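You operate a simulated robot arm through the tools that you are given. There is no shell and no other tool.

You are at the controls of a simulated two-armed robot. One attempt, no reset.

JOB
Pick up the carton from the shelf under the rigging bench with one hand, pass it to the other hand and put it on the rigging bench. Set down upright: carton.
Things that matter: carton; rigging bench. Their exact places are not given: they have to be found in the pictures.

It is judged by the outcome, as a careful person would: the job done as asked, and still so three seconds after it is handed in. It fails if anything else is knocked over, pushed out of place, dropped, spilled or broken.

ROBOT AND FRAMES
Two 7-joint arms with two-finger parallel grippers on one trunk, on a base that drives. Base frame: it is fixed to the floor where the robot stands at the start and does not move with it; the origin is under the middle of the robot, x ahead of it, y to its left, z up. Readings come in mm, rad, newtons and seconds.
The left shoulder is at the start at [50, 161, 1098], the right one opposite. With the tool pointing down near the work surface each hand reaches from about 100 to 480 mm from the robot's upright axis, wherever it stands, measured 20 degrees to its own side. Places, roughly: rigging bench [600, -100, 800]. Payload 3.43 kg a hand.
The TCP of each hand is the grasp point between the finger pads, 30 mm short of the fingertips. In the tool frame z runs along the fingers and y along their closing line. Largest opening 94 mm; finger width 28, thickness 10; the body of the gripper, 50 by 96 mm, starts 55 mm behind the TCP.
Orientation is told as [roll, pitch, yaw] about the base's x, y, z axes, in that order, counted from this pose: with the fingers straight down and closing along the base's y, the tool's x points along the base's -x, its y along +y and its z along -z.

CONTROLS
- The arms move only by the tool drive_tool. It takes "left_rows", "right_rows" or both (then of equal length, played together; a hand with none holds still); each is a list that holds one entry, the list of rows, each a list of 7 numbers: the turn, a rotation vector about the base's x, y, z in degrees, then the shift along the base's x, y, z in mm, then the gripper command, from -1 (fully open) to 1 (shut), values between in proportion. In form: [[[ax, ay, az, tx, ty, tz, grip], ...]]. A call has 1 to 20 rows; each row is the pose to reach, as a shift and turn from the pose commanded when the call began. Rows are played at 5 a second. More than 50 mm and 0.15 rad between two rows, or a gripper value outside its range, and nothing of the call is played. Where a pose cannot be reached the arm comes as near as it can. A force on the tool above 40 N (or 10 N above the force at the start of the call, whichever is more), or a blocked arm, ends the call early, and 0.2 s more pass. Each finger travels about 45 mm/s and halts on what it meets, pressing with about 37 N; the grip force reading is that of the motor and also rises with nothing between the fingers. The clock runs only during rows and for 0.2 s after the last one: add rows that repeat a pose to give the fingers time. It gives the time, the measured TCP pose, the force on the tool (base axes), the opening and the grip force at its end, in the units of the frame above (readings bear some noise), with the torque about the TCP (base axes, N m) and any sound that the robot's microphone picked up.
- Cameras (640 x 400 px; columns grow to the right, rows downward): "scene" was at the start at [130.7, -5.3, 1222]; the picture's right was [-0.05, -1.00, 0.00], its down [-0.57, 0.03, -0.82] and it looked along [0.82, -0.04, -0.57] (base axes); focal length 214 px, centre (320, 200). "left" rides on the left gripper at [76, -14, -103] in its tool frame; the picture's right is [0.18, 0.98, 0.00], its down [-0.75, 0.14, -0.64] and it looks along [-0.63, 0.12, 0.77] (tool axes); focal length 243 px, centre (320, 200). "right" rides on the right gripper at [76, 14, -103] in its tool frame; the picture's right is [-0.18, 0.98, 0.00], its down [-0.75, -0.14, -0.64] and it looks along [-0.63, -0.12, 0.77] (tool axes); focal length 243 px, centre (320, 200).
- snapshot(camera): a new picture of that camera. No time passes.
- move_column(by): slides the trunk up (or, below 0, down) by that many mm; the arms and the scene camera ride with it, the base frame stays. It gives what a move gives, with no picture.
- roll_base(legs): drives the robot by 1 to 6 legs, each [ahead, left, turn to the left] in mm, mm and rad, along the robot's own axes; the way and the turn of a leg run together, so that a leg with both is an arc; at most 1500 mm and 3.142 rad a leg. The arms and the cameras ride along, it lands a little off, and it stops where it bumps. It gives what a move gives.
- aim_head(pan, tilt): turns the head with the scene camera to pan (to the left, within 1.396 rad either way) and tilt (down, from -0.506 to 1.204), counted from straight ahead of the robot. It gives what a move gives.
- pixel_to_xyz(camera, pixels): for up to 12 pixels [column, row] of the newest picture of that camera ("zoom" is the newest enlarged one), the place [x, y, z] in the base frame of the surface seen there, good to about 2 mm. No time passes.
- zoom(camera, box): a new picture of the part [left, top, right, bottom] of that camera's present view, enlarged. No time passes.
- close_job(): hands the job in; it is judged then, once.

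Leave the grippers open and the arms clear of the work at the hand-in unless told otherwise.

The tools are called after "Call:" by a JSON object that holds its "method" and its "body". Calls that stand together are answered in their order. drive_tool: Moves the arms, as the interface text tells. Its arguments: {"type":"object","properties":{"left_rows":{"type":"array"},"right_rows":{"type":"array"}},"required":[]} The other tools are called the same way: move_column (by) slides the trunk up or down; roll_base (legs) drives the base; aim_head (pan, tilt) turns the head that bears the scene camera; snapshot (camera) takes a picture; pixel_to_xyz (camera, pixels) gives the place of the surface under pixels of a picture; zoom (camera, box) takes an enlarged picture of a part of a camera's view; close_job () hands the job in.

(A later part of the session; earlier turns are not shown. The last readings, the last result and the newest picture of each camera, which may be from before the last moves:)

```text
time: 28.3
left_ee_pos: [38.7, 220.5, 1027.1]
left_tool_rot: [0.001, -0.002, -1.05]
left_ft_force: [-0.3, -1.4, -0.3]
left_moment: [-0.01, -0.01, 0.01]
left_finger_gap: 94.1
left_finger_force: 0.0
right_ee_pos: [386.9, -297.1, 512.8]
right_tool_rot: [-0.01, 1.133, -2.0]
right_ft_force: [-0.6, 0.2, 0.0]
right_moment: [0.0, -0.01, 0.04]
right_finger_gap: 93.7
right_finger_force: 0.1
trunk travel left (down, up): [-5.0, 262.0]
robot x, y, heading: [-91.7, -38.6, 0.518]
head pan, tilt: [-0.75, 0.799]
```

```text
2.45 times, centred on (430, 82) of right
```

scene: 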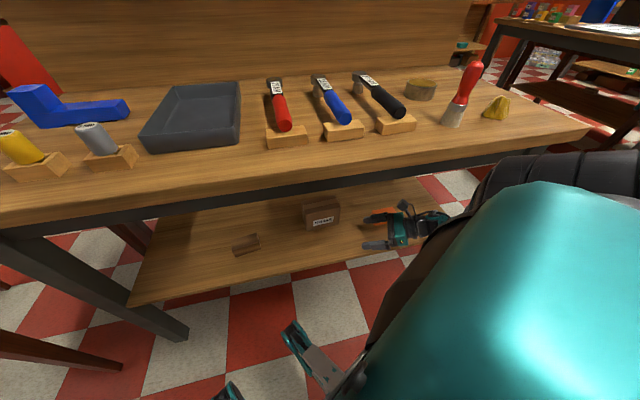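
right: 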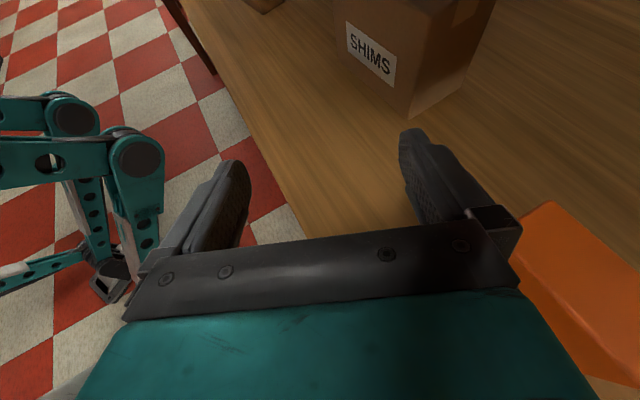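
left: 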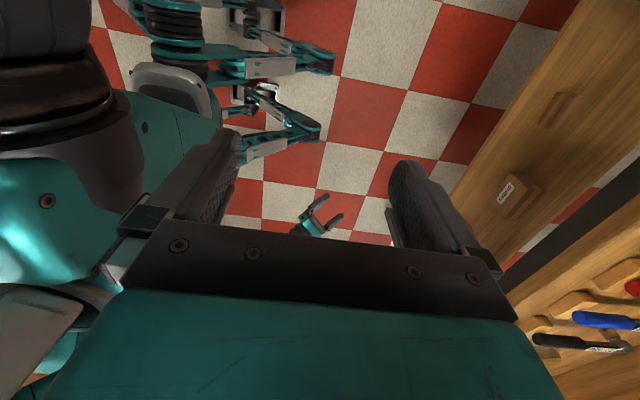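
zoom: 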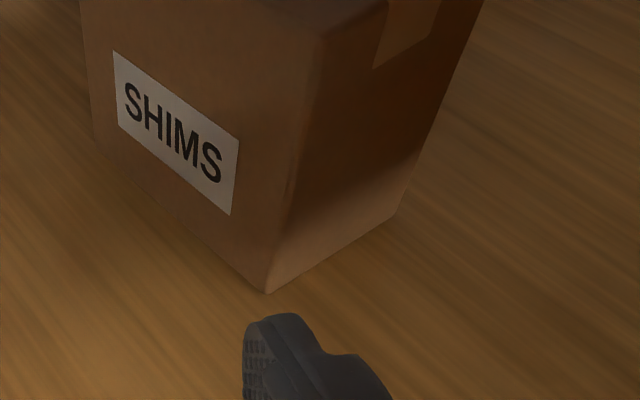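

The carton's right end runs from (511,-231) to (575,-227), so it is about 63 mm deep, and the orange block's top is at z=465. I advance the last 110 mm to the pre-grasp stand.

Call:
{"method": "roll_base", "body": {"legs": [[96, -54, 0]]}}

Call:
{"method": "snapshot", "body": {"camera": "scene"}}

Call:
{"method": "snapshot", "body": {"camera": "right"}}

```text
time: 29.5
left_ee_pos: [148.7, 219.9, 1026.7]
left_tool_rot: [0.0, -0.002, -1.05]
left_ft_force: [-0.6, -0.6, 0.5]
left_moment: [-0.04, -0.03, 0.0]
left_finger_gap: 93.9
left_finger_force: 0.0
right_ee_pos: [496.3, -296.9, 512.3]
right_tool_rot: [-0.009, 1.135, -2.004]
right_ft_force: [-0.6, 0.6, -0.2]
right_moment: [0.01, 0.0, 0.02]
right_finger_gap: 94.2
right_finger_force: 0.1
trunk travel left (down, up): [-5.0, 262.0]
robot x, y, heading: [20.5, -41.2, 0.515]
head pan, tilt: [-0.75, 0.799]
```

```text
taken
```

scene: 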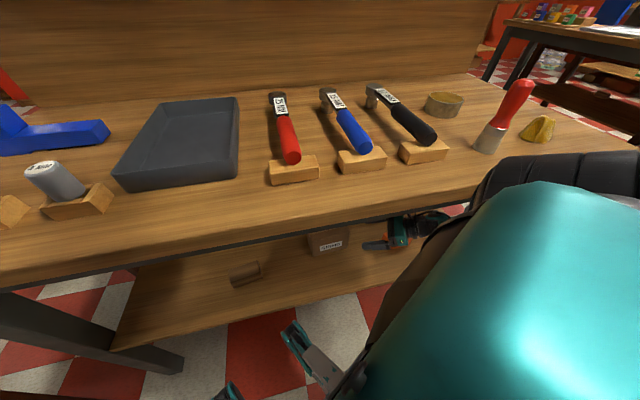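

```text
taken
```

right: 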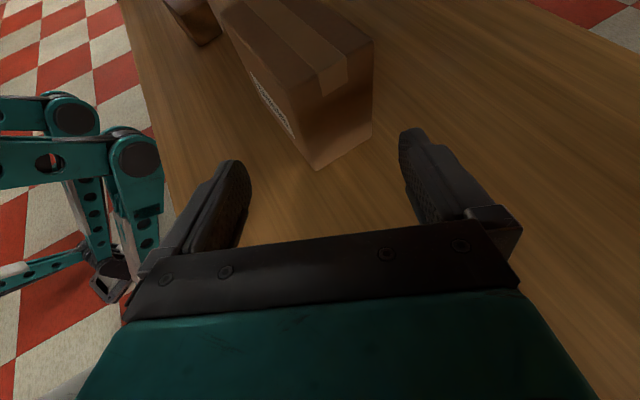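

The right-hand picture now shows the carton straight ahead between the fingers. Its near vertical edge runs from about (322,97) to (318,169). I measure its corners from this close view.

Call:
{"method": "pixel_to_xyz", "body": {"camera": "right", "pixels": [[318, 165], [321, 100], [370, 125], [371, 48], [335, 130], [360, 80], [300, 120], [260, 70], [225, 12], [330, 20], [345, 70], [285, 50]]}}

Call:
{"method": "zoom", "body": {"camera": "right", "box": [190, 0, 430, 150]}}

```text
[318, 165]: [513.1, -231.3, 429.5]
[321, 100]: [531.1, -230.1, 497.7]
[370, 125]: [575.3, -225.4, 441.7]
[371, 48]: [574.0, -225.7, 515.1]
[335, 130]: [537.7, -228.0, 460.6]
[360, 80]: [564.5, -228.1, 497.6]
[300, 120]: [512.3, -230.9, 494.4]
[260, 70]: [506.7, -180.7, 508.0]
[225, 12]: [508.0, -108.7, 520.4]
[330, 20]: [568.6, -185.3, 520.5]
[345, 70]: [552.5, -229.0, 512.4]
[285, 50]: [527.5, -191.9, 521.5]
```

```text
2.67 times, centred on (310, 75) of right
```

zoom: 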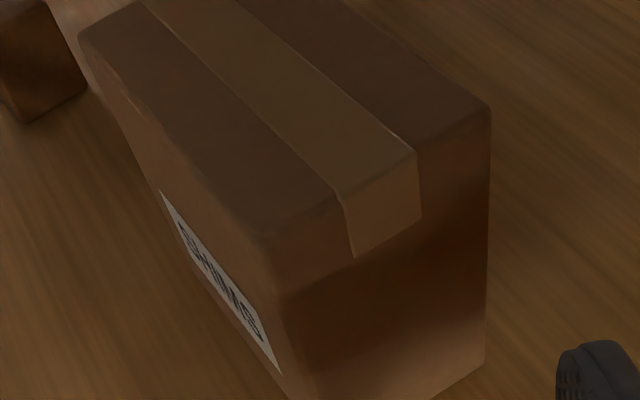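

The carton is 127 x 63 mm, its axis turned about 4.5°, with its near end centred at (543.5,-229). I bring the hand to TCP [533,-224,480], which puts the fingertips about 43 mm past the near corner with about 7 mm clearance per side. I stop two-thirds of the way to check.

Call:
{"method": "drive_tool", "body": {"right_rows": [[[0, 0, 0, 4, 8, -8, -1], [0, 0, 0, 8, 16, -16, -1], [0, 0, 0, 12, 24, -24, -1], [0, 0, 0, 16, 32, -32, -1], [0, 0, 0, 20, 40, -32, -1], [0, 0, 0, 20, 40, -32, -1]]]}}

Call:
{"method": "snapshot", "body": {"camera": "right"}}

Call:
{"method": "zoom", "body": {"camera": "right", "box": [160, 60, 500, 270]}}

```text
time: 30.9
left_ee_pos: [149.4, 220.2, 1026.5]
left_tool_rot: [0.0, -0.001, -1.052]
left_ft_force: [-0.1, -0.1, -0.5]
left_moment: [0.06, -0.03, 0.0]
left_finger_gap: 93.9
left_finger_force: 0.0
right_ee_pos: [515.5, -257.5, 481.2]
right_tool_rot: [-0.013, 1.136, -2.003]
right_ft_force: [-0.3, 0.1, 0.4]
right_moment: [0.03, 0.02, 0.01]
right_finger_gap: 94.2
right_finger_force: 0.0
trunk travel left (down, up): [-5.0, 262.0]
robot x, y, heading: [20.7, -39.4, 0.517]
head pan, tilt: [-0.75, 0.799]
```

```text
taken
```

right: 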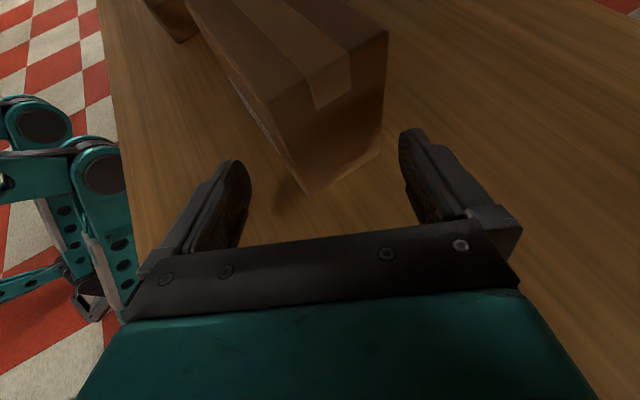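

```text
1.88 times, centred on (330, 165) of right
```

zoom: 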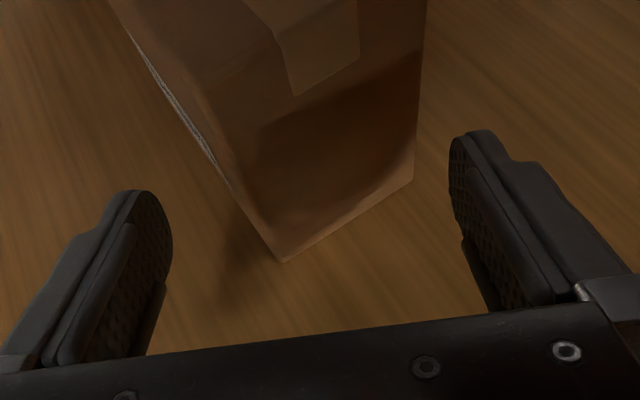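

The fingers straddle the carton's near corner. I'll verify the fingertip positions against the carton in this picture.

Call:
{"method": "pixel_to_xyz", "body": {"camera": "zoom", "pixels": [[168, 225], [135, 193], [455, 165], [480, 134], [282, 258], [412, 178], [422, 20], [270, 60], [150, 80]]}}

```text
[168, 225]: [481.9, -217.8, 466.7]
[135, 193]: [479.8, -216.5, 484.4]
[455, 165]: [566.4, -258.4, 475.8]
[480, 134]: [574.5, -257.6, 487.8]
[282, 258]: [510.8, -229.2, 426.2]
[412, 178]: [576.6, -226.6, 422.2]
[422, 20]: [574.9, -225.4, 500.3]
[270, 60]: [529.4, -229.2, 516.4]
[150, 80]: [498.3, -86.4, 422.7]
```

The fingertip inner faces bracket the carton with about 6–9 mm margins at the planned depth. I advance the last 43 mm along the pointing direction.

Call:
{"method": "drive_tool", "body": {"right_rows": [[[0, 0, 0, 5, 9.6, 0, -1], [0, 0, 0, 10, 19.2, 0, -1], [0, 0, 0, 15, 29, 0, -1], [0, 0, 0, 19.5, 38.5, 0, -1], [0, 0, 0, 19.5, 38.5, 0, -1]]]}}

Call:
{"method": "zoom", "body": {"camera": "right", "box": [160, 60, 500, 270]}}

Call:
{"method": "snapshot", "body": {"camera": "scene"}}

```text
time: 32.1
left_ee_pos: [148.6, 220.4, 1026.2]
left_tool_rot: [0.0, -0.002, -1.05]
left_ft_force: [-0.5, -0.6, -0.2]
left_moment: [-0.02, 0.01, 0.02]
left_finger_gap: 93.9
left_finger_force: 0.1
right_ee_pos: [534.3, -218.2, 480.8]
right_tool_rot: [-0.01, 1.135, -2.003]
right_ft_force: [-1.0, -0.3, 0.2]
right_moment: [0.0, -0.03, 0.06]
right_finger_gap: 94.1
right_finger_force: 0.1
trunk travel left (down, up): [-5.0, 262.0]
robot x, y, heading: [19.1, -39.2, 0.515]
head pan, tilt: [-0.75, 0.799]
```

```text
1.88 times, centred on (330, 165) of right
```

zoom: 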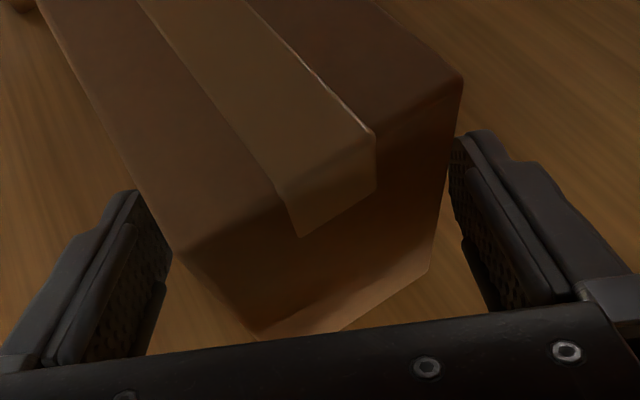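

```text
taken
```

scene: 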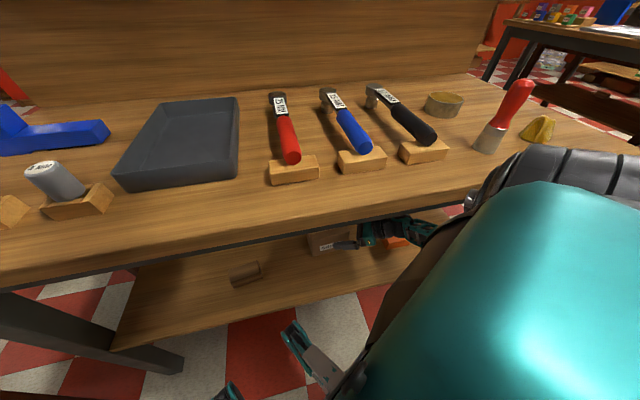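

There is no contact yet and the carton sits between the fingers. Now I close the gripper slowly so the fingers square the carton up and grip it.

Call:
{"method": "drive_tool", "body": {"right_rows": [[[0, 0, 0, 0, 0, 0, -0.9], [0, 0, 0, 0, 0, 0, -0.8], [0, 0, 0, 0, 0, 0, -0.7], [0, 0, 0, 0, 0, 0, -0.6], [0, 0, 0, 0, 0, 0, -0.5], [0, 0, 0, 0, 0, 0, -0.4], [0, 0, 0, 0, 0, 0, -0.3], [0, 0, 0, 0, 0, 0, -0.2], [0, 0, 0, 0, 0, 0, 0], [0, 0, 0, 0, 0, 0, 0.3], [0, 0, 0, 0, 0, 0, 0.3]]]}}

Call:
{"method": "zoom", "body": {"camera": "right", "box": [160, 0, 500, 270]}}

```text
time: 34.5
left_ee_pos: [149.6, 220.9, 1025.6]
left_tool_rot: [-0.001, -0.002, -1.051]
left_ft_force: [1.7, -1.0, 0.3]
left_moment: [0.02, -0.02, -0.01]
left_finger_gap: 94.4
left_finger_force: 0.1
right_ee_pos: [535.1, -217.3, 480.2]
right_tool_rot: [-0.012, 1.135, -2.003]
right_ft_force: [1.0, -0.2, 0.5]
right_moment: [-0.05, 0.0, 0.03]
right_finger_gap: 74.4
right_finger_force: 37.1
trunk travel left (down, up): [-5.0, 262.0]
robot x, y, heading: [18.9, -40.0, 0.516]
head pan, tilt: [-0.75, 0.799]
```

```text
1.48 times, centred on (330, 135) of right
```

zoom: 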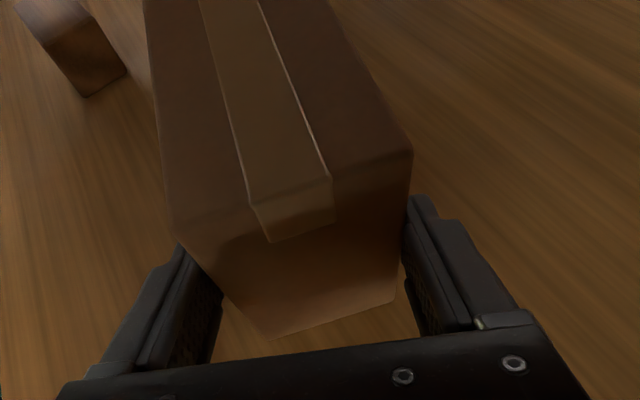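

The fingers stopped at 74 mm with 37 N. The carton turned partly but jammed a few degrees short of square. I'll measure its present angle.

Call:
{"method": "pixel_to_xyz", "body": {"camera": "zoom", "pixels": [[188, 232], [408, 160], [268, 330], [392, 298], [155, 60], [340, 30], [250, 205], [332, 178], [172, 150], [380, 100], [212, 250], [410, 240]]}}

```text
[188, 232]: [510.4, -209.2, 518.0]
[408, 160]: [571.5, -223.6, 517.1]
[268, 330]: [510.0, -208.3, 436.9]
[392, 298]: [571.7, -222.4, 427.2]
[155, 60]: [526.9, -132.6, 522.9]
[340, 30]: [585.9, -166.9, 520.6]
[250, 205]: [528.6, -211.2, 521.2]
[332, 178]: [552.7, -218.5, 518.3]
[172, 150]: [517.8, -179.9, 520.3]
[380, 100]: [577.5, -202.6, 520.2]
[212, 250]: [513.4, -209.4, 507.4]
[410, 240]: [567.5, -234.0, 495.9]
```

The carton has turned from +4.5° to -12.8°, leaving 12° to square. The grip is firm but cocked, so I use it only to slide the carton on the shelf: turn it a further 20° and draw it 40 mm toward the front, which gives more room for the arm. Then I'll regrip it square.

Call:
{"method": "drive_tool", "body": {"right_rows": [[[0, 0, -2.5, -5, 0, 0, 0.3], [0, 0, -5, -10, 0, 0, 0.3], [0, 0, -7.5, -15, 0, 0, 0.3], [0, 0, -10, -20, 0, 0, 0.3], [0, 0, -12.5, -25, 0, 0, 0.3], [0, 0, -15, -30, 0, 0, 0.3], [0, 0, -17.5, -35, 0, 0, 0.3], [0, 0, -20, -40, 0, 0, 0.3], [0, 0, -20, -40, 0, 0, 0.3]]]}}

Call:
{"method": "snapshot", "body": {"camera": "right"}}

Call:
{"method": "snapshot", "body": {"camera": "scene"}}

```text
time: 36.5
left_ee_pos: [149.0, 221.3, 1026.1]
left_tool_rot: [0.001, 0.0, -1.05]
left_ft_force: [-0.5, -0.1, 0.0]
left_moment: [0.01, 0.03, -0.01]
left_finger_gap: 94.0
left_finger_force: 0.0
right_ee_pos: [494.8, -218.0, 482.3]
right_tool_rot: [-0.011, 1.136, -2.353]
right_ft_force: [1.4, 0.0, -0.2]
right_moment: [-0.12, 0.05, 0.04]
right_finger_gap: 73.8
right_finger_force: 36.9
trunk travel left (down, up): [-5.0, 262.0]
robot x, y, heading: [21.7, -40.4, 0.512]
head pan, tilt: [-0.75, 0.799]
```

```text
taken
```

right: 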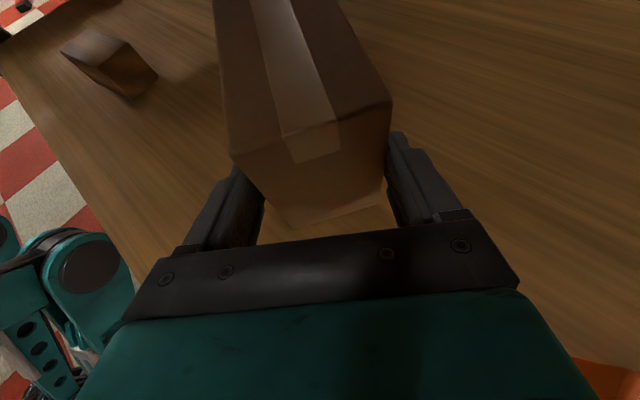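

```text
taken
```

scene: 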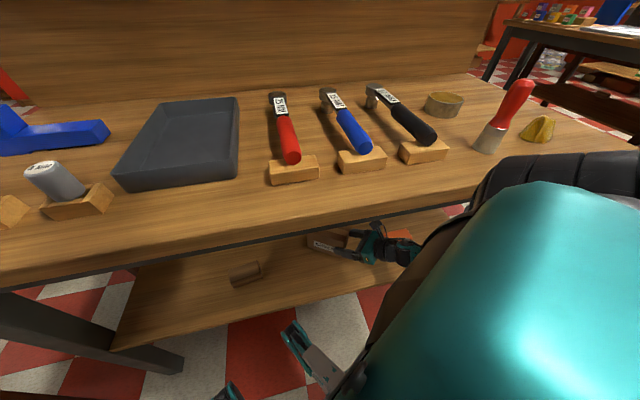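

The carton followed with only about 1.4 N of drag, so it is light. It now points more toward the back. I measure its angle again.

Call:
{"method": "pixel_to_xyz", "body": {"camera": "right", "pixels": [[234, 158], [389, 103], [290, 226], [380, 200], [222, 60], [365, 55], [285, 140], [338, 122], [232, 130], [345, 10]]}}

```text
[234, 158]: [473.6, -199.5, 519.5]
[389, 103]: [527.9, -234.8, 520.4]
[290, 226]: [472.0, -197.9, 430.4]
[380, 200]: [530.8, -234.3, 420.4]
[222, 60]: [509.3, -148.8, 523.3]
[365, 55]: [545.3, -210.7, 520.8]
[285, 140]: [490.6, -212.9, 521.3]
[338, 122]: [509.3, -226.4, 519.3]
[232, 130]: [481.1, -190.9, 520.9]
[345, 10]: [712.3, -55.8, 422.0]
```

The carton is now at -33° with its end centre at (500.5,-216.7). I open the fingers, turn the hand +12° to square with it and centre it, then look before going deeper.

Call:
{"method": "drive_tool", "body": {"right_rows": [[[0, 0, 0, 0, 0, 0, -0.8], [0, 0, 0, 0, 0, 0, -1], [0, 0, 0, 0, 0, 0, -1], [0, 0, 4, 1.1, -0.7, 0, -1], [0, 0, 8, 2.2, -1.4, 0, -1], [0, 0, 12, 3.4, -2.2, 0, -1], [0, 0, 12, 3.4, -2.2, 0, -1]]]}}

Call:
{"method": "snapshot", "body": {"camera": "right"}}

Call:
{"method": "pixel_to_xyz", "body": {"camera": "right", "pixels": [[234, 158], [389, 103], [290, 220], [380, 200], [245, 190], [405, 150]]}}

```text
time: 38.1
left_ee_pos: [148.1, 221.2, 1026.0]
left_tool_rot: [-0.001, -0.003, -1.051]
left_ft_force: [0.5, -1.1, -0.1]
left_moment: [-0.04, 0.02, 0.05]
left_finger_gap: 93.7
left_finger_force: 0.2
right_ee_pos: [498.4, -221.8, 480.6]
right_tool_rot: [-0.012, 1.134, -2.141]
right_ft_force: [0.4, -0.1, 0.2]
right_moment: [0.0, -0.02, 0.0]
right_finger_gap: 94.1
right_finger_force: 0.1
trunk travel left (down, up): [-5.0, 262.0]
robot x, y, heading: [21.0, -40.2, 0.514]
head pan, tilt: [-0.75, 0.799]
```

```text
taken
```

right: 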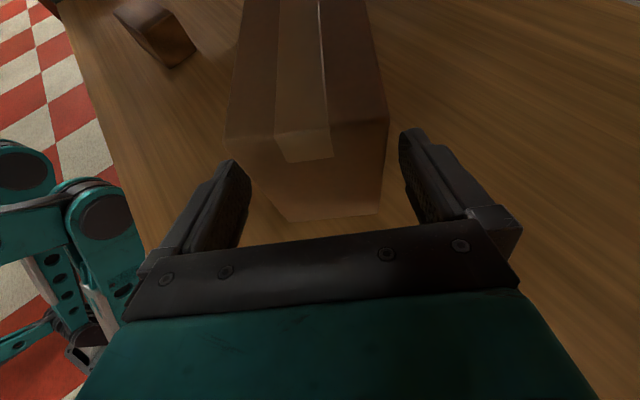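

```text
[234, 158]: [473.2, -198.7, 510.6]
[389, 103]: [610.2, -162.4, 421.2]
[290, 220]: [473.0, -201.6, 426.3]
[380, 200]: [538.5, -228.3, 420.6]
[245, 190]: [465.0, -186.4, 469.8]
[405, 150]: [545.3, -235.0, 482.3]
```

The fingers are now square with the carton and the carton lies between them. I advance 39 mm along its length.

Call:
{"method": "drive_tool", "body": {"right_rows": [[[0, 0, 0, 5.3, 8.2, 0, -1], [0, 0, 0, 10.6, 16.4, 0, -1], [0, 0, 0, 15.9, 24.6, 0, -1], [0, 0, 0, 21, 32.8, 0, -1], [0, 0, 0, 21, 32.8, 0, -1]]]}}

Call:
{"method": "snapshot", "body": {"camera": "right"}}

Call:
{"method": "pixel_to_xyz", "body": {"camera": "right", "pixels": [[225, 180], [395, 165], [300, 200], [230, 100], [390, 90], [310, 120], [250, 30], [370, 30]]}}

```text
time: 39.3
left_ee_pos: [148.6, 221.5, 1025.7]
left_tool_rot: [0.0, -0.002, -1.05]
left_ft_force: [0.3, 0.6, -0.5]
left_moment: [-0.01, 0.04, 0.02]
left_finger_gap: 94.0
left_finger_force: 0.1
right_ee_pos: [519.6, -187.4, 481.2]
right_tool_rot: [-0.01, 1.133, -2.142]
right_ft_force: [-0.3, 0.0, -0.1]
right_moment: [-0.01, -0.01, -0.02]
right_finger_gap: 93.9
right_finger_force: 0.0
trunk travel left (down, up): [-5.0, 262.0]
robot x, y, heading: [22.3, -39.9, 0.515]
head pan, tilt: [-0.75, 0.799]
```

```text
taken
```

right: 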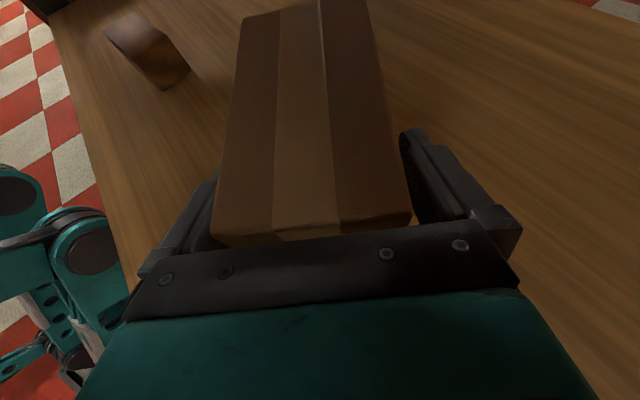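

```text
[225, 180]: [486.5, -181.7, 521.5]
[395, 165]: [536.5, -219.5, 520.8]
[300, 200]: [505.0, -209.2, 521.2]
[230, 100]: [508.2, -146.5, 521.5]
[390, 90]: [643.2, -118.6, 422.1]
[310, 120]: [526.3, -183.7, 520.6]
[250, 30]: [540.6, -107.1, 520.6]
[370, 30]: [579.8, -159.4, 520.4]
```

The carton is fully between the fingers with no contact force. I close to grip.

Call:
{"method": "drive_tool", "body": {"right_rows": [[[0, 0, 0, 0, 0, 0, -0.8], [0, 0, 0, 0, 0, 0, -0.6], [0, 0, 0, 0, 0, 0, -0.4], [0, 0, 0, 0, 0, 0, -0.3], [0, 0, 0, 0, 0, 0, -0.1], [0, 0, 0, 0, 0, 0, 0.3], [0, 0, 0, 0, 0, 0, 0.8], [0, 0, 0, 0, 0, 0, 0.8]]]}}

Call:
{"method": "snapshot", "body": {"camera": "right"}}

```text
time: 41.1
left_ee_pos: [148.9, 220.1, 1026.7]
left_tool_rot: [0.0, -0.001, -1.051]
left_ft_force: [1.2, 0.2, -0.3]
left_moment: [0.0, -0.01, 0.02]
left_finger_gap: 94.0
left_finger_force: 0.1
right_ee_pos: [517.8, -187.7, 480.7]
right_tool_rot: [-0.011, 1.133, -2.144]
right_ft_force: [1.2, -0.9, 0.2]
right_moment: [-0.03, -0.15, -0.13]
right_finger_gap: 74.7
right_finger_force: 36.9
trunk travel left (down, up): [-5.0, 262.0]
robot x, y, heading: [18.6, -41.0, 0.514]
head pan, tilt: [-0.75, 0.799]
```

```text
taken
```

right: 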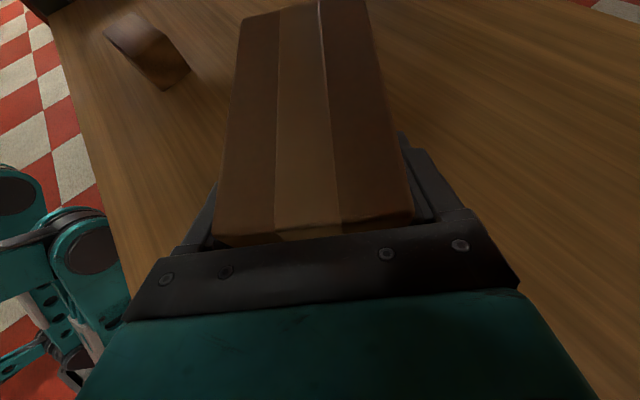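

The grip stopped at 74.7 mm with 37 N. I'll check whether the carton is really square in the fingers by measuring its top edges.

Call:
{"method": "pixel_to_xyz", "body": {"camera": "right", "pixels": [[222, 215], [238, 80], [245, 25], [408, 205], [385, 90], [368, 10], [410, 180], [425, 165], [208, 215], [415, 190]]}}

Call:
{"method": "zoom", "body": {"camera": "right", "box": [170, 120, 480, 270]}}

```text
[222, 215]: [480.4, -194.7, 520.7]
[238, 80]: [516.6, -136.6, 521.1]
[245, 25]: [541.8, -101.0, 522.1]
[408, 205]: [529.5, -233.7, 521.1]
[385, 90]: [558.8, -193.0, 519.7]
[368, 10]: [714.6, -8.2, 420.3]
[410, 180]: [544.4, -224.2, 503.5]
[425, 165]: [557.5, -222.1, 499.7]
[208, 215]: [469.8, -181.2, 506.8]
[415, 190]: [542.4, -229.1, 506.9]
```

```text
2.06 times, centred on (325, 195) of right
```

zoom: 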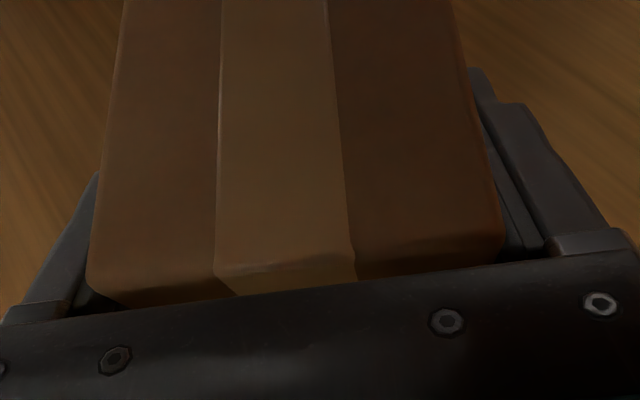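

The carton's axis (33°) matches the hand's (32.8°) to within a degree, so the grip is square. I'll test it with a small 12 mm lift and read the force.

Call:
{"method": "drive_tool", "body": {"right_rows": [[[0, 0, 0, 0, 0, 3, 0.8], [0, 0, 0, 0, 0, 6, 0.8], [0, 0, 0, 0, 0, 9, 0.8], [0, 0, 0, 0, 0, 12, 0.8], [0, 0, 0, 0, 0, 12, 0.8]]]}}

Call:
{"method": "snapshot", "body": {"camera": "right"}}

Call:
{"method": "snapshot", "body": {"camera": "scene"}}

```text
time: 42.3
left_ee_pos: [149.2, 221.2, 1025.9]
left_tool_rot: [0.0, -0.002, -1.052]
left_ft_force: [-0.6, 0.3, 0.6]
left_moment: [0.0, -0.01, 0.03]
left_finger_gap: 93.9
left_finger_force: 0.0
right_ee_pos: [518.4, -188.3, 493.9]
right_tool_rot: [-0.011, 1.136, -2.145]
right_ft_force: [0.6, 0.2, -2.6]
right_moment: [-0.04, 0.01, -0.01]
right_finger_gap: 74.1
right_finger_force: 36.9
trunk travel left (down, up): [-5.0, 262.0]
robot x, y, heading: [23.0, -38.7, 0.514]
head pan, tilt: [-0.75, 0.799]
```

```text
taken
```

right: 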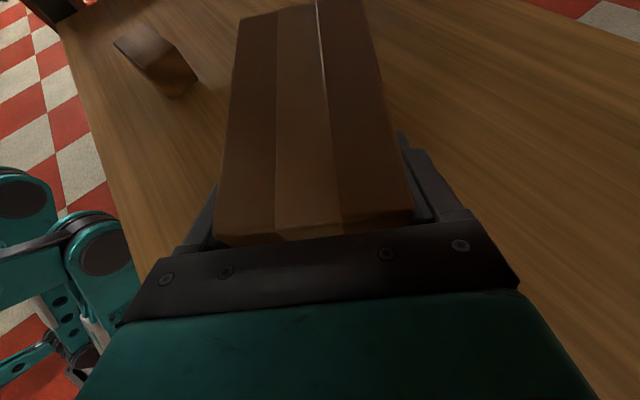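

```text
taken
```

scene: 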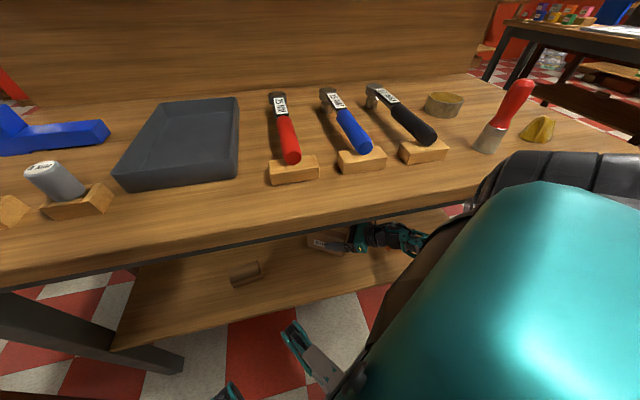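

The reading is -2.6 N, so the carton weighs about 0.27 kg and moved up with the hand. I check that it stays level by measuring its top near and far.

Call:
{"method": "pixel_to_xyz", "body": {"camera": "right", "pixels": [[230, 205], [250, 30], [400, 200], [355, 15], [300, 110]]}}

```text
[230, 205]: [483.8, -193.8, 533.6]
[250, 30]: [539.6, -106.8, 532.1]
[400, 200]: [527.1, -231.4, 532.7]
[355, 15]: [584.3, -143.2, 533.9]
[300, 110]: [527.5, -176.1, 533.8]
```

The carton is level and clear of the shelf. I lift it 15 mm more, then drive straight back along world -x out from under the bench.

Call:
{"method": "drive_tool", "body": {"right_rows": [[[0, 0, 0, 0, 0, 5, 0.8], [0, 0, 0, 0, 0, 10, 0.8], [0, 0, 0, 0, 0, 15, 0.8], [0, 0, 0, 0, 0, 15, 0.8]]]}}

Call:
{"method": "roll_base", "body": {"legs": [[-130, 74, 0]]}}

Call:
{"method": "snapshot", "body": {"camera": "right"}}

Call:
{"method": "snapshot", "body": {"camera": "scene"}}

```text
time: 43.3
left_ee_pos: [149.5, 220.1, 1025.8]
left_tool_rot: [0.0, -0.002, -1.051]
left_ft_force: [-0.3, -0.4, 0.3]
left_moment: [0.0, 0.0, 0.01]
left_finger_gap: 94.1
left_finger_force: 0.1
right_ee_pos: [519.0, -188.8, 507.3]
right_tool_rot: [-0.011, 1.133, -2.143]
right_ft_force: [-0.5, -0.1, -1.9]
right_moment: [-0.03, 0.01, 0.01]
right_finger_gap: 74.2
right_finger_force: 37.2
trunk travel left (down, up): [-5.0, 262.0]
robot x, y, heading: [19.0, -40.8, 0.512]
head pan, tilt: [-0.75, 0.799]
```

```text
time: 44.7
left_ee_pos: [-2.4, 218.6, 1027.1]
left_tool_rot: [0.0, -0.001, -1.053]
left_ft_force: [-0.6, -0.4, 1.3]
left_moment: [0.01, 0.0, -0.03]
left_finger_gap: 93.8
left_finger_force: 0.0
right_ee_pos: [368.0, -190.4, 507.9]
right_tool_rot: [-0.013, 1.134, -2.146]
right_ft_force: [-0.4, 0.3, -2.1]
right_moment: [-0.01, 0.02, -0.03]
right_finger_gap: 73.9
right_finger_force: 36.9
trunk travel left (down, up): [-5.0, 262.0]
robot x, y, heading: [-131.0, -38.2, 0.517]
head pan, tilt: [-0.75, 0.799]
```

```text
taken
```

right: 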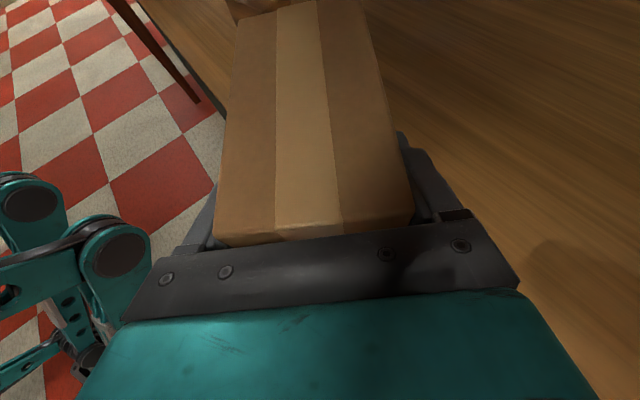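

```text
taken
```

scene: 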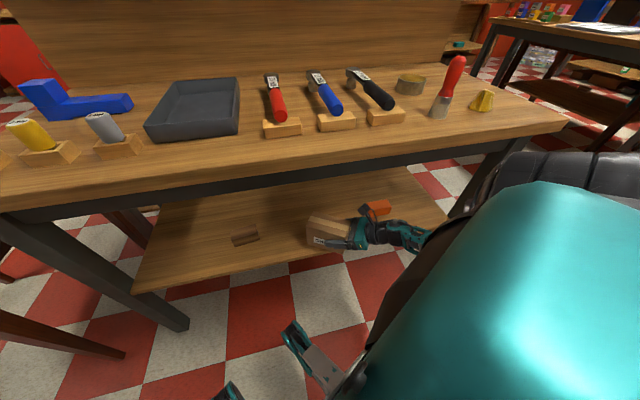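

All clear so far: the carton is held firmly and the other shelf items have not moved. I back out 300 mm more and turn back to heading 0.

Call:
{"method": "roll_base", "body": {"legs": [[-261, 148, 0], [0, 0, -0.515]]}}

Call:
{"method": "aim_head", "body": {"pan": -0.3, "tilt": 0.75}}

Call:
{"method": "snapshot", "body": {"camera": "scene"}}

```text
time: 48.1
left_ee_pos: [-191.1, 122.4, 1026.7]
left_tool_rot: [0.0, -0.001, -1.56]
left_ft_force: [0.4, -0.1, -0.1]
left_moment: [0.0, -0.05, 0.0]
left_finger_gap: 94.0
left_finger_force: 0.0
right_ee_pos: [-67.8, -413.7, 507.4]
right_tool_rot: [-0.011, 1.135, -2.651]
right_ft_force: [-0.5, 0.5, -2.6]
right_moment: [-0.04, 0.01, 0.0]
right_finger_gap: 74.2
right_finger_force: 36.9
trunk travel left (down, up): [-5.0, 262.0]
robot x, y, heading: [-427.8, -38.4, 0.003]
head pan, tilt: [-0.75, 0.799]
```

```text
time: 49.0
left_ee_pos: [-191.2, 122.2, 1026.1]
left_tool_rot: [-0.001, -0.003, -1.561]
left_ft_force: [0.1, 1.2, -0.6]
left_moment: [0.0, 0.01, -0.02]
left_finger_gap: 94.1
left_finger_force: 0.1
right_ee_pos: [-66.5, -414.5, 508.3]
right_tool_rot: [-0.01, 1.136, -2.655]
right_ft_force: [-0.3, -0.1, -1.0]
right_moment: [-0.04, 0.03, 0.03]
right_finger_gap: 74.0
right_finger_force: 36.6
trunk travel left (down, up): [-5.0, 262.0]
robot x, y, heading: [-430.1, -43.0, -0.001]
head pan, tilt: [-0.3, 0.75]
```

```text
taken
```

scene: 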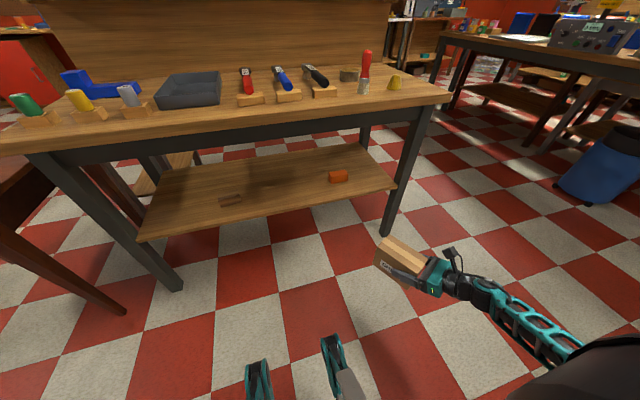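

The carton is out in the open and the brown and orange blocks are still in place. I raise the trunk back up by 130 mm for the hand-over and look at the bench top for a free spot.

Call:
{"method": "move_column", "body": {"by": 130}}

Call:
{"method": "aim_head", "body": {"pan": -0.1, "tilt": 0.5}}

Call:
{"method": "snapshot", "body": {"camera": "scene"}}

Call:
{"method": "zoom", "body": {"camera": "scene", "box": [140, 120, 540, 260]}}

```text
time: 50.6
left_ee_pos: [-191.0, 122.8, 1156.3]
left_tool_rot: [0.0, -0.002, -1.558]
left_ft_force: [-0.1, -1.0, -0.2]
left_moment: [0.03, 0.03, 0.0]
left_finger_gap: 94.3
left_finger_force: 0.1
right_ee_pos: [-67.5, -413.9, 636.1]
right_tool_rot: [-0.011, 1.134, -2.654]
right_ft_force: [-0.3, -1.0, -2.1]
right_moment: [-0.05, 0.03, -0.01]
right_finger_gap: 74.0
right_finger_force: 36.8
trunk travel left (down, up): [-135.0, 132.0]
robot x, y, heading: [-430.6, -41.7, 0.01]
head pan, tilt: [-0.3, 0.75]
```

```text
time: 51.4
left_ee_pos: [-192.0, 124.1, 1156.8]
left_tool_rot: [0.002, -0.001, -1.561]
left_ft_force: [1.1, 1.1, 0.0]
left_moment: [-0.01, 0.02, -0.03]
left_finger_gap: 94.0
left_finger_force: 0.0
right_ee_pos: [-66.0, -414.6, 637.5]
right_tool_rot: [-0.012, 1.134, -2.653]
right_ft_force: [-0.2, 0.2, -2.4]
right_moment: [0.02, 0.03, 0.01]
right_finger_gap: 74.2
right_finger_force: 37.4
trunk travel left (down, up): [-135.0, 132.0]
robot x, y, heading: [-431.6, -43.3, 0.004]
head pan, tilt: [-0.099, 0.499]
```

```text
taken
```

scene: 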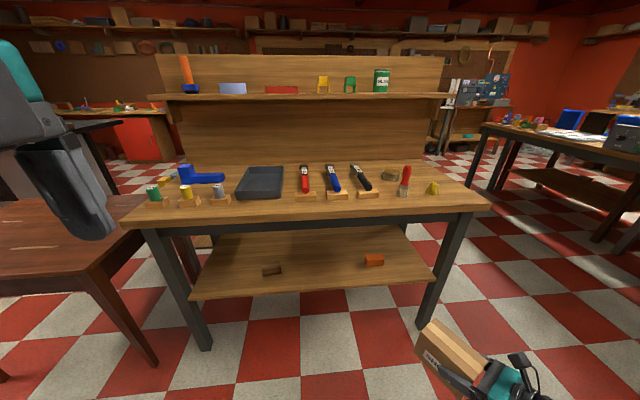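

```text
1.60 times, centred on (340, 190) of scene
```

zoom: 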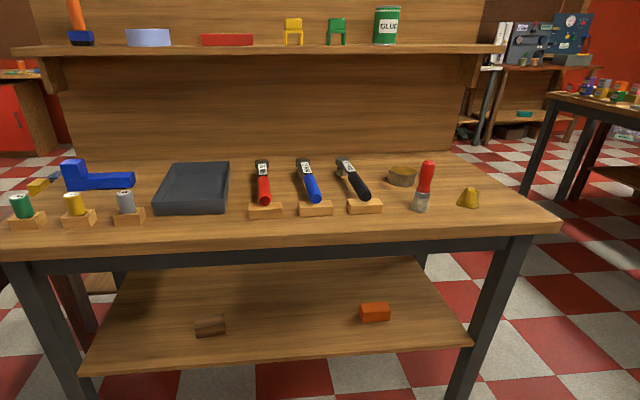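

I'll map the objects on the bench top to find a free footprint for the carton (127 x 66 mm).

Call:
{"method": "pixel_to_xyz", "body": {"camera": "zoom", "pixels": [[228, 200], [229, 168], [265, 215], [283, 213], [262, 165], [300, 213], [332, 212], [303, 162], [347, 211], [382, 209], [342, 164], [388, 180]]}}

Call:
{"method": "pixel_to_xyz", "body": {"camera": "zoom", "pixels": [[402, 186], [416, 178], [420, 210], [427, 165], [468, 207], [459, 200], [480, 205], [500, 180], [450, 170], [245, 180], [400, 200], [300, 160]]}}

```text
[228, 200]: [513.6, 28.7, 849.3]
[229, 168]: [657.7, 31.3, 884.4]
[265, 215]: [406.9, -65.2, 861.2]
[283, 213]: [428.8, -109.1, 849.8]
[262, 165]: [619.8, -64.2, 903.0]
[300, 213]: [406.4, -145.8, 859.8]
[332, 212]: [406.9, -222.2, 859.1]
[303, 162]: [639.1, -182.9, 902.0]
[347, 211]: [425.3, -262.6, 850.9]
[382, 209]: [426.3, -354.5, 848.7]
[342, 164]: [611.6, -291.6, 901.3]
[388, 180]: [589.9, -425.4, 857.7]
```

```text
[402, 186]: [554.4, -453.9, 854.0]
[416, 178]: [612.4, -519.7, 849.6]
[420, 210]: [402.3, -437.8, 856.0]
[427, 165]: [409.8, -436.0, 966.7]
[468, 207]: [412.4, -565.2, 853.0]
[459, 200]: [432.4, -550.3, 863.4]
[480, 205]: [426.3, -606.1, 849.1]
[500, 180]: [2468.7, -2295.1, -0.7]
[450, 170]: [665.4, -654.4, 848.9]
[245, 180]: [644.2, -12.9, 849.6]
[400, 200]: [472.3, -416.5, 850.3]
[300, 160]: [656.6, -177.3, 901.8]
```

The carton weighs little and is held firmly. Next I bring it up and round to the front: rotate the right hand about the vertical so it points left and raise it to about z=950, keeping the carton level.

Call:
{"method": "drive_tool", "body": {"right_rows": [[[0, 0, 4, 0, 5, 22, 0.8], [0, 0, 8, 0, 10, 44, 0.8], [0, 0, 12, 0, 18, 66, 0.8], [0, 0, 16, 0, 26, 88, 0.8], [0, 0, 20, 0, 36, 110, 0.8], [0, 0, 24, 0, 46, 132, 0.8], [0, 0, 28, 0, 58, 154, 0.8], [0, 0, 32, 0, 70, 176, 0.8], [0, 0, 36, 0, 84, 198, 0.8], [0, 0, 40, 0, 98, 220, 0.8], [0, 0, 44, 0, 112, 242, 0.8], [0, 0, 48, 0, 126, 264, 0.8], [0, 0, 52, 0, 140, 286, 0.8], [0, 0, 57, 0, 156, 300, 0.8], [0, 0, 62, 0, 170, 313, 0.8], [0, 0, 62, 0, 170, 313, 0.8]]]}}

Call:
{"method": "snapshot", "body": {"camera": "scene"}}

Call:
{"method": "snapshot", "body": {"camera": "right"}}

```text
time: 54.8
left_ee_pos: [-191.9, 123.5, 1156.9]
left_tool_rot: [-0.001, -0.002, -1.561]
left_ft_force: [-0.3, 0.3, 0.8]
left_moment: [-0.01, -0.04, 0.01]
left_finger_gap: 94.2
left_finger_force: 0.1
right_ee_pos: [-67.9, -244.3, 951.9]
right_tool_rot: [-0.013, 1.134, -1.575]
right_ft_force: [0.4, -0.2, -2.1]
right_moment: [-0.06, 0.0, 0.02]
right_finger_gap: 73.9
right_finger_force: 37.4
trunk travel left (down, up): [-135.0, 132.0]
robot x, y, heading: [-429.8, -46.4, 0.005]
head pan, tilt: [-0.099, 0.499]
```

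```text
taken
```

scene: 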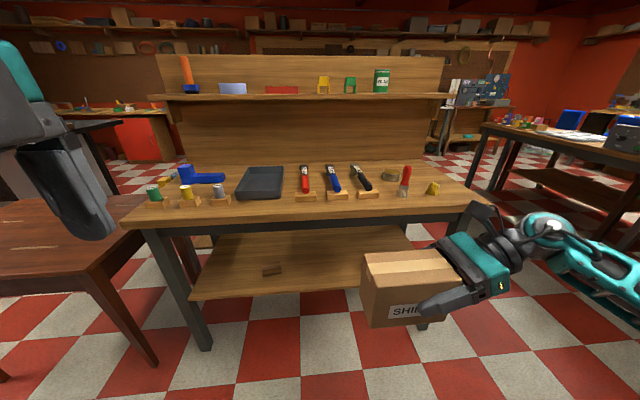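

```text
taken
```

right: 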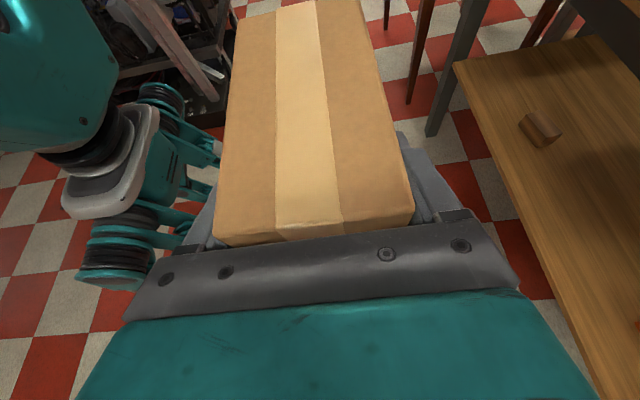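

The carton is level and points left. Now I test the left hand's top-down pose (yaw -90°, closing along x) further forward, moving it to about [-68,40,1157], well above the carton.

Call:
{"method": "drive_tool", "body": {"left_rows": [[[0, 0, 0, 20, -14, 0, -1], [0, 0, 0, 40, -28, 0, -1], [0, 0, 0, 60, -42, 0, -1], [0, 0, 0, 80, -56, 0, -1], [0, 0, 0, 100, -70, 0, -1], [0, 0, 0, 124, -84, 0, -1], [0, 0, 0, 124, -84, 0, -1]]]}}

Call:
{"method": "drive_tool", "body": {"right_rows": [[[0, 0, 0, 0, 20, 0, 0.8], [0, 0, 0, 0, 40, 0, 0.8], [0, 0, 0, 0, 60, 0, 0.8], [0, 0, 0, 0, 80, 0, 0.8], [0, 0, 0, 0, 100, 0, 0.8], [0, 0, 0, 0, 120, 0, 0.8], [0, 0, 0, 0, 120, 0, 0.8]]]}}

Call:
{"method": "aim_head", "body": {"pan": 0.0, "tilt": 0.7}}

Call:
{"method": "snapshot", "body": {"camera": "scene"}}

```text
time: 56.4
left_ee_pos: [-121.9, 23.4, 1138.3]
left_tool_rot: [0.0, -0.001, -1.559]
left_ft_force: [-0.6, 0.2, 0.6]
left_moment: [0.02, 0.01, -0.01]
left_finger_gap: 93.7
left_finger_force: 0.0
left hand out of reach, approached as far as the arm can: row 1, 2, 3, 4, 5, 6, 7
right_ee_pos: [-67.3, -244.5, 952.2]
right_tool_rot: [-0.011, 1.135, -1.571]
right_ft_force: [-0.1, 0.5, -1.8]
right_moment: [-0.02, 0.01, -0.03]
right_finger_gap: 73.9
right_finger_force: 36.8
trunk travel left (down, up): [-135.0, 132.0]
robot x, y, heading: [-425.6, -38.4, 0.009]
head pan, tilt: [-0.099, 0.499]
```

```text
time: 58.0
left_ee_pos: [-123.0, 25.1, 1138.9]
left_tool_rot: [0.001, -0.003, -1.558]
left_ft_force: [0.6, -0.3, 0.0]
left_moment: [-0.02, 0.04, 0.01]
left_finger_gap: 94.1
left_finger_force: 0.0
right_ee_pos: [-67.8, -122.2, 950.8]
right_tool_rot: [-0.012, 1.135, -1.571]
right_ft_force: [0.7, 0.3, -2.1]
right_moment: [-0.02, 0.02, 0.01]
right_finger_gap: 74.2
right_finger_force: 37.2
trunk travel left (down, up): [-135.0, 132.0]
robot x, y, heading: [-433.7, -43.4, 0.006]
head pan, tilt: [-0.099, 0.499]
```

```text
time: 58.7
left_ee_pos: [-122.3, 23.9, 1138.1]
left_tool_rot: [0.0, -0.002, -1.558]
left_ft_force: [0.4, 0.0, -0.2]
left_moment: [0.01, -0.03, 0.0]
left_finger_gap: 93.7
left_finger_force: 0.0
right_ee_pos: [-67.6, -123.6, 949.8]
right_tool_rot: [-0.012, 1.136, -1.571]
right_ft_force: [1.1, -0.2, -2.4]
right_moment: [-0.04, -0.01, 0.02]
right_finger_gap: 74.1
right_finger_force: 36.8
trunk travel left (down, up): [-135.0, 132.0]
robot x, y, heading: [-428.4, -42.4, 0.007]
head pan, tilt: [0.0, 0.7]
```

```text
taken
```

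scene: 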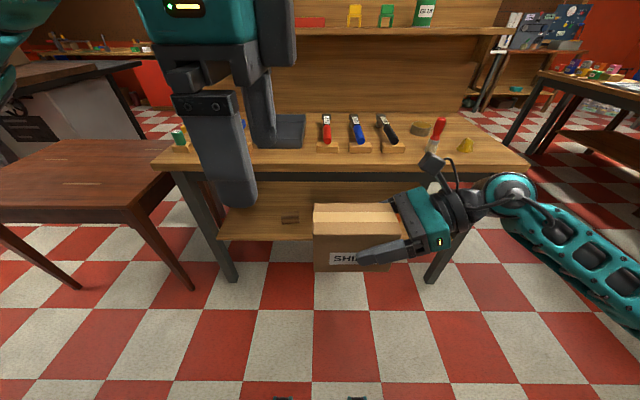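

The left arm can't reach that far with the tool down at that height, as its wrist is above the shoulder. I lower both: the carton by 90 mm and the left hand to about z=1000, still above the carton's top (≈899) and to its left.

Call:
{"method": "drive_tool", "body": {"left_rows": [[[0, 0, 0, 0, 5, -20, -1], [0, 0, 0, 0, 10, -40, -1], [0, 0, 0, 0, 10, -60, -1], [0, 0, 0, 0, 10, -80, -1], [0, 0, 0, 0, 10, -100, -1], [0, 0, 0, 0, 10, -120, -1], [0, 0, 0, 0, 10, -138, -1], [0, 0, 0, 0, 10, -138, -1]]], "right_rows": [[[0, 0, 0, 0, 0, -15, 0.8], [0, 0, 0, 0, 0, -30, 0.8], [0, 0, 0, 0, 0, -45, 0.8], [0, 0, 0, 0, 0, -60, 0.8], [0, 0, 0, 0, 0, -75, 0.8], [0, 0, 0, 0, 0, -90, 0.8], [0, 0, 0, 0, 0, -90, 0.8], [0, 0, 0, 0, 0, -90, 0.8]]]}}

```text
time: 60.5
left_ee_pos: [-125.3, 34.7, 1002.2]
left_tool_rot: [-0.002, -0.002, -1.56]
left_ft_force: [0.3, -0.2, -0.4]
left_moment: [-0.01, 0.0, -0.03]
left_finger_gap: 94.1
left_finger_force: 0.1
right_ee_pos: [-66.7, -124.3, 861.6]
right_tool_rot: [-0.014, 1.133, -1.572]
right_ft_force: [-0.6, -0.5, -1.6]
right_moment: [-0.05, -0.02, -0.02]
right_finger_gap: 73.7
right_finger_force: 37.2
trunk travel left (down, up): [-135.0, 132.0]
robot x, y, heading: [-431.7, -42.8, 0.009]
head pan, tilt: [0.0, 0.7]
```

Both arrived. Now I move the left hand over the left half of the carton, to about [-67,-60,1002], and check that it reaches there.

Call:
{"method": "drive_tool", "body": {"left_rows": [[[0, 0, 0, 12, -19, 0, -1], [0, 0, 0, 24, -38, 0, -1], [0, 0, 0, 36, -57, 0, -1], [0, 0, 0, 48, -76, 0, -1], [0, 0, 0, 58, -95, 0, -1], [0, 0, 0, 58, -95, 0, -1]]]}}

Call:
{"method": "snapshot", "body": {"camera": "scene"}}

Call:
{"method": "snapshot", "body": {"camera": "left"}}

Call:
{"method": "snapshot", "body": {"camera": "right"}}

```text
time: 61.9
left_ee_pos: [-91.6, -41.6, 1013.2]
left_tool_rot: [-0.044, -0.01, -1.507]
left_ft_force: [-0.6, -0.1, 0.0]
left_moment: [0.03, 0.03, -0.01]
left_finger_gap: 94.1
left_finger_force: 0.1
left hand out of reach, approached as far as the arm can: row 3, 4, 5, 6
right_ee_pos: [-67.3, -126.0, 861.0]
right_tool_rot: [-0.011, 1.137, -1.572]
right_ft_force: [-0.8, -0.5, -2.6]
right_moment: [-0.07, 0.0, -0.02]
right_finger_gap: 74.1
right_finger_force: 37.2
trunk travel left (down, up): [-135.0, 132.0]
robot x, y, heading: [-430.0, -40.8, 0.006]
head pan, tilt: [0.0, 0.7]
```

```text
taken
```

scene: 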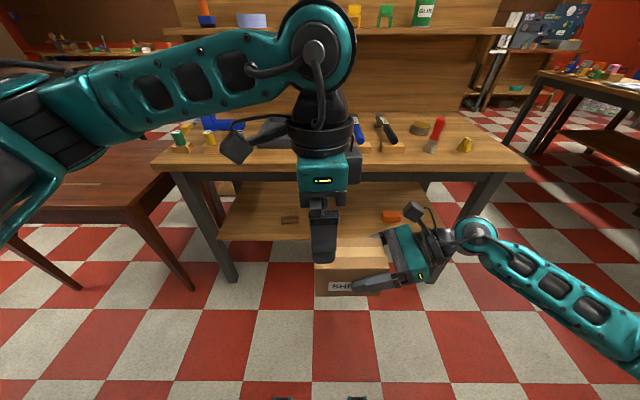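

```text
taken
```

left: 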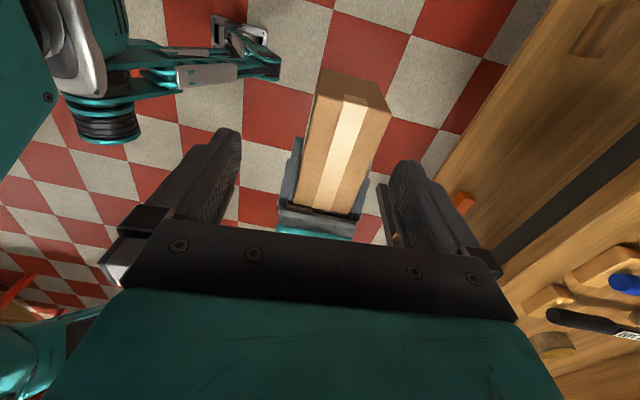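

```text
taken
```

right: 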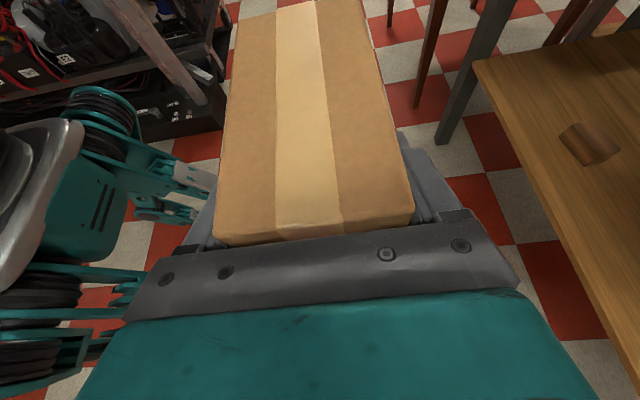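

The left arm is at its yaw limit there. The mirror image of the right hand's pose, pointing right and down at 45°, should be well within its range. I need to swing the left hand round on its own side first, so I check how far the brown side table is.

Call:
{"method": "pixel_to_xyz", "body": {"camera": "scene", "pixels": [[150, 165], [180, 170], [140, 225], [60, 240], [10, 245], [60, 150], [30, 170], [120, 190], [75, 285], [190, 285]]}}

```text
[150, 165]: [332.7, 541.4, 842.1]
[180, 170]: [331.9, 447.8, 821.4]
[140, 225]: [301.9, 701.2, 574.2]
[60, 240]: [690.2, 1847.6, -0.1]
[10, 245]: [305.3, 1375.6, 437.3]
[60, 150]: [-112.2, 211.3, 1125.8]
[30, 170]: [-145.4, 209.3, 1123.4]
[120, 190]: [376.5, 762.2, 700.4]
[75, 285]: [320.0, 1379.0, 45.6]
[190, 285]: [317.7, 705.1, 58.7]
```

The table is beyond x=302 and y=700, far away. I swing the left hand out to the left while turning it back to yaw 0.

Call:
{"method": "drive_tool", "body": {"left_rows": [[[0, 0, 7.5, -6, 30, 3, -1], [0, 0, 15, -12, 60, 6, -1], [0, 0, 22.5, -18, 90, 9, -1], [0, 0, 30, -24, 120, 12, -1], [0, 0, 37.5, -30, 150, 15, -1], [0, 0, 45, -36, 180, 18, -1], [0, 0, 52.5, -42, 210, 21, -1], [0, 0, 60, -48, 240, 24, -1], [0, 0, 67.5, -54, 270, 27, -1], [0, 0, 75, -60, 300, 30, -1], [0, 0, 82.5, -66, 330, 30, -1], [0, 0, 88, -72, 360, 30, -1], [0, 0, 88, -72, 360, 30, -1]]]}}

```text
time: 64.7
left_ee_pos: [-164.8, 316.4, 1044.4]
left_tool_rot: [-0.041, -0.013, 0.03]
left_ft_force: [0.4, -0.4, -0.4]
left_moment: [0.03, -0.04, 0.01]
left_finger_gap: 93.8
left_finger_force: 0.0
right_ee_pos: [-66.8, -123.8, 860.1]
right_tool_rot: [-0.013, 1.133, -1.572]
right_ft_force: [0.5, -0.4, -1.9]
right_moment: [-0.05, 0.0, 0.0]
right_finger_gap: 74.1
right_finger_force: 37.2
trunk travel left (down, up): [-135.0, 132.0]
robot x, y, heading: [-430.1, -37.9, 0.003]
head pan, tilt: [0.0, 0.7]
```

The left hand is at yaw ≈0 on its own side. I turn it on to yaw +90°, which mirrors the right hand.

Call:
{"method": "drive_tool", "body": {"left_rows": [[[0, 0, 7.36, 0, 0, 0, -1], [0, 0, 14.7, 0, 0, 0, -1], [0, 0, 22.1, 0, 0, 0, -1], [0, 0, 29.4, 0, 0, 0, -1], [0, 0, 36.8, 0, 0, 0, -1], [0, 0, 44.2, 0, 0, 0, -1], [0, 0, 51.5, 0, 0, 0, -1], [0, 0, 58.9, 0, 0, 0, -1], [0, 0, 66.2, 0, 0, 0, -1], [0, 0, 73.6, 0, 0, 0, -1], [0, 0, 81, 0, 0, 0, -1], [0, 0, 88.3, 0, 0, 0, -1], [0, 0, 88.3, 0, 0, 0, -1]]]}}

```text
time: 67.5
left_ee_pos: [-164.1, 318.4, 1044.3]
left_tool_rot: [-0.04, -0.014, 1.571]
left_ft_force: [-0.4, -0.3, 0.1]
left_moment: [0.01, 0.01, -0.02]
left_finger_gap: 93.9
left_finger_force: 0.0
right_ee_pos: [-67.8, -124.7, 862.3]
right_tool_rot: [-0.012, 1.133, -1.571]
right_ft_force: [-0.3, 0.0, -2.4]
right_moment: [-0.06, -0.01, 0.02]
right_finger_gap: 73.9
right_finger_force: 36.6
trunk travel left (down, up): [-135.0, 132.0]
robot x, y, heading: [-430.3, -43.5, 0.001]
head pan, tilt: [0.0, 0.7]
```

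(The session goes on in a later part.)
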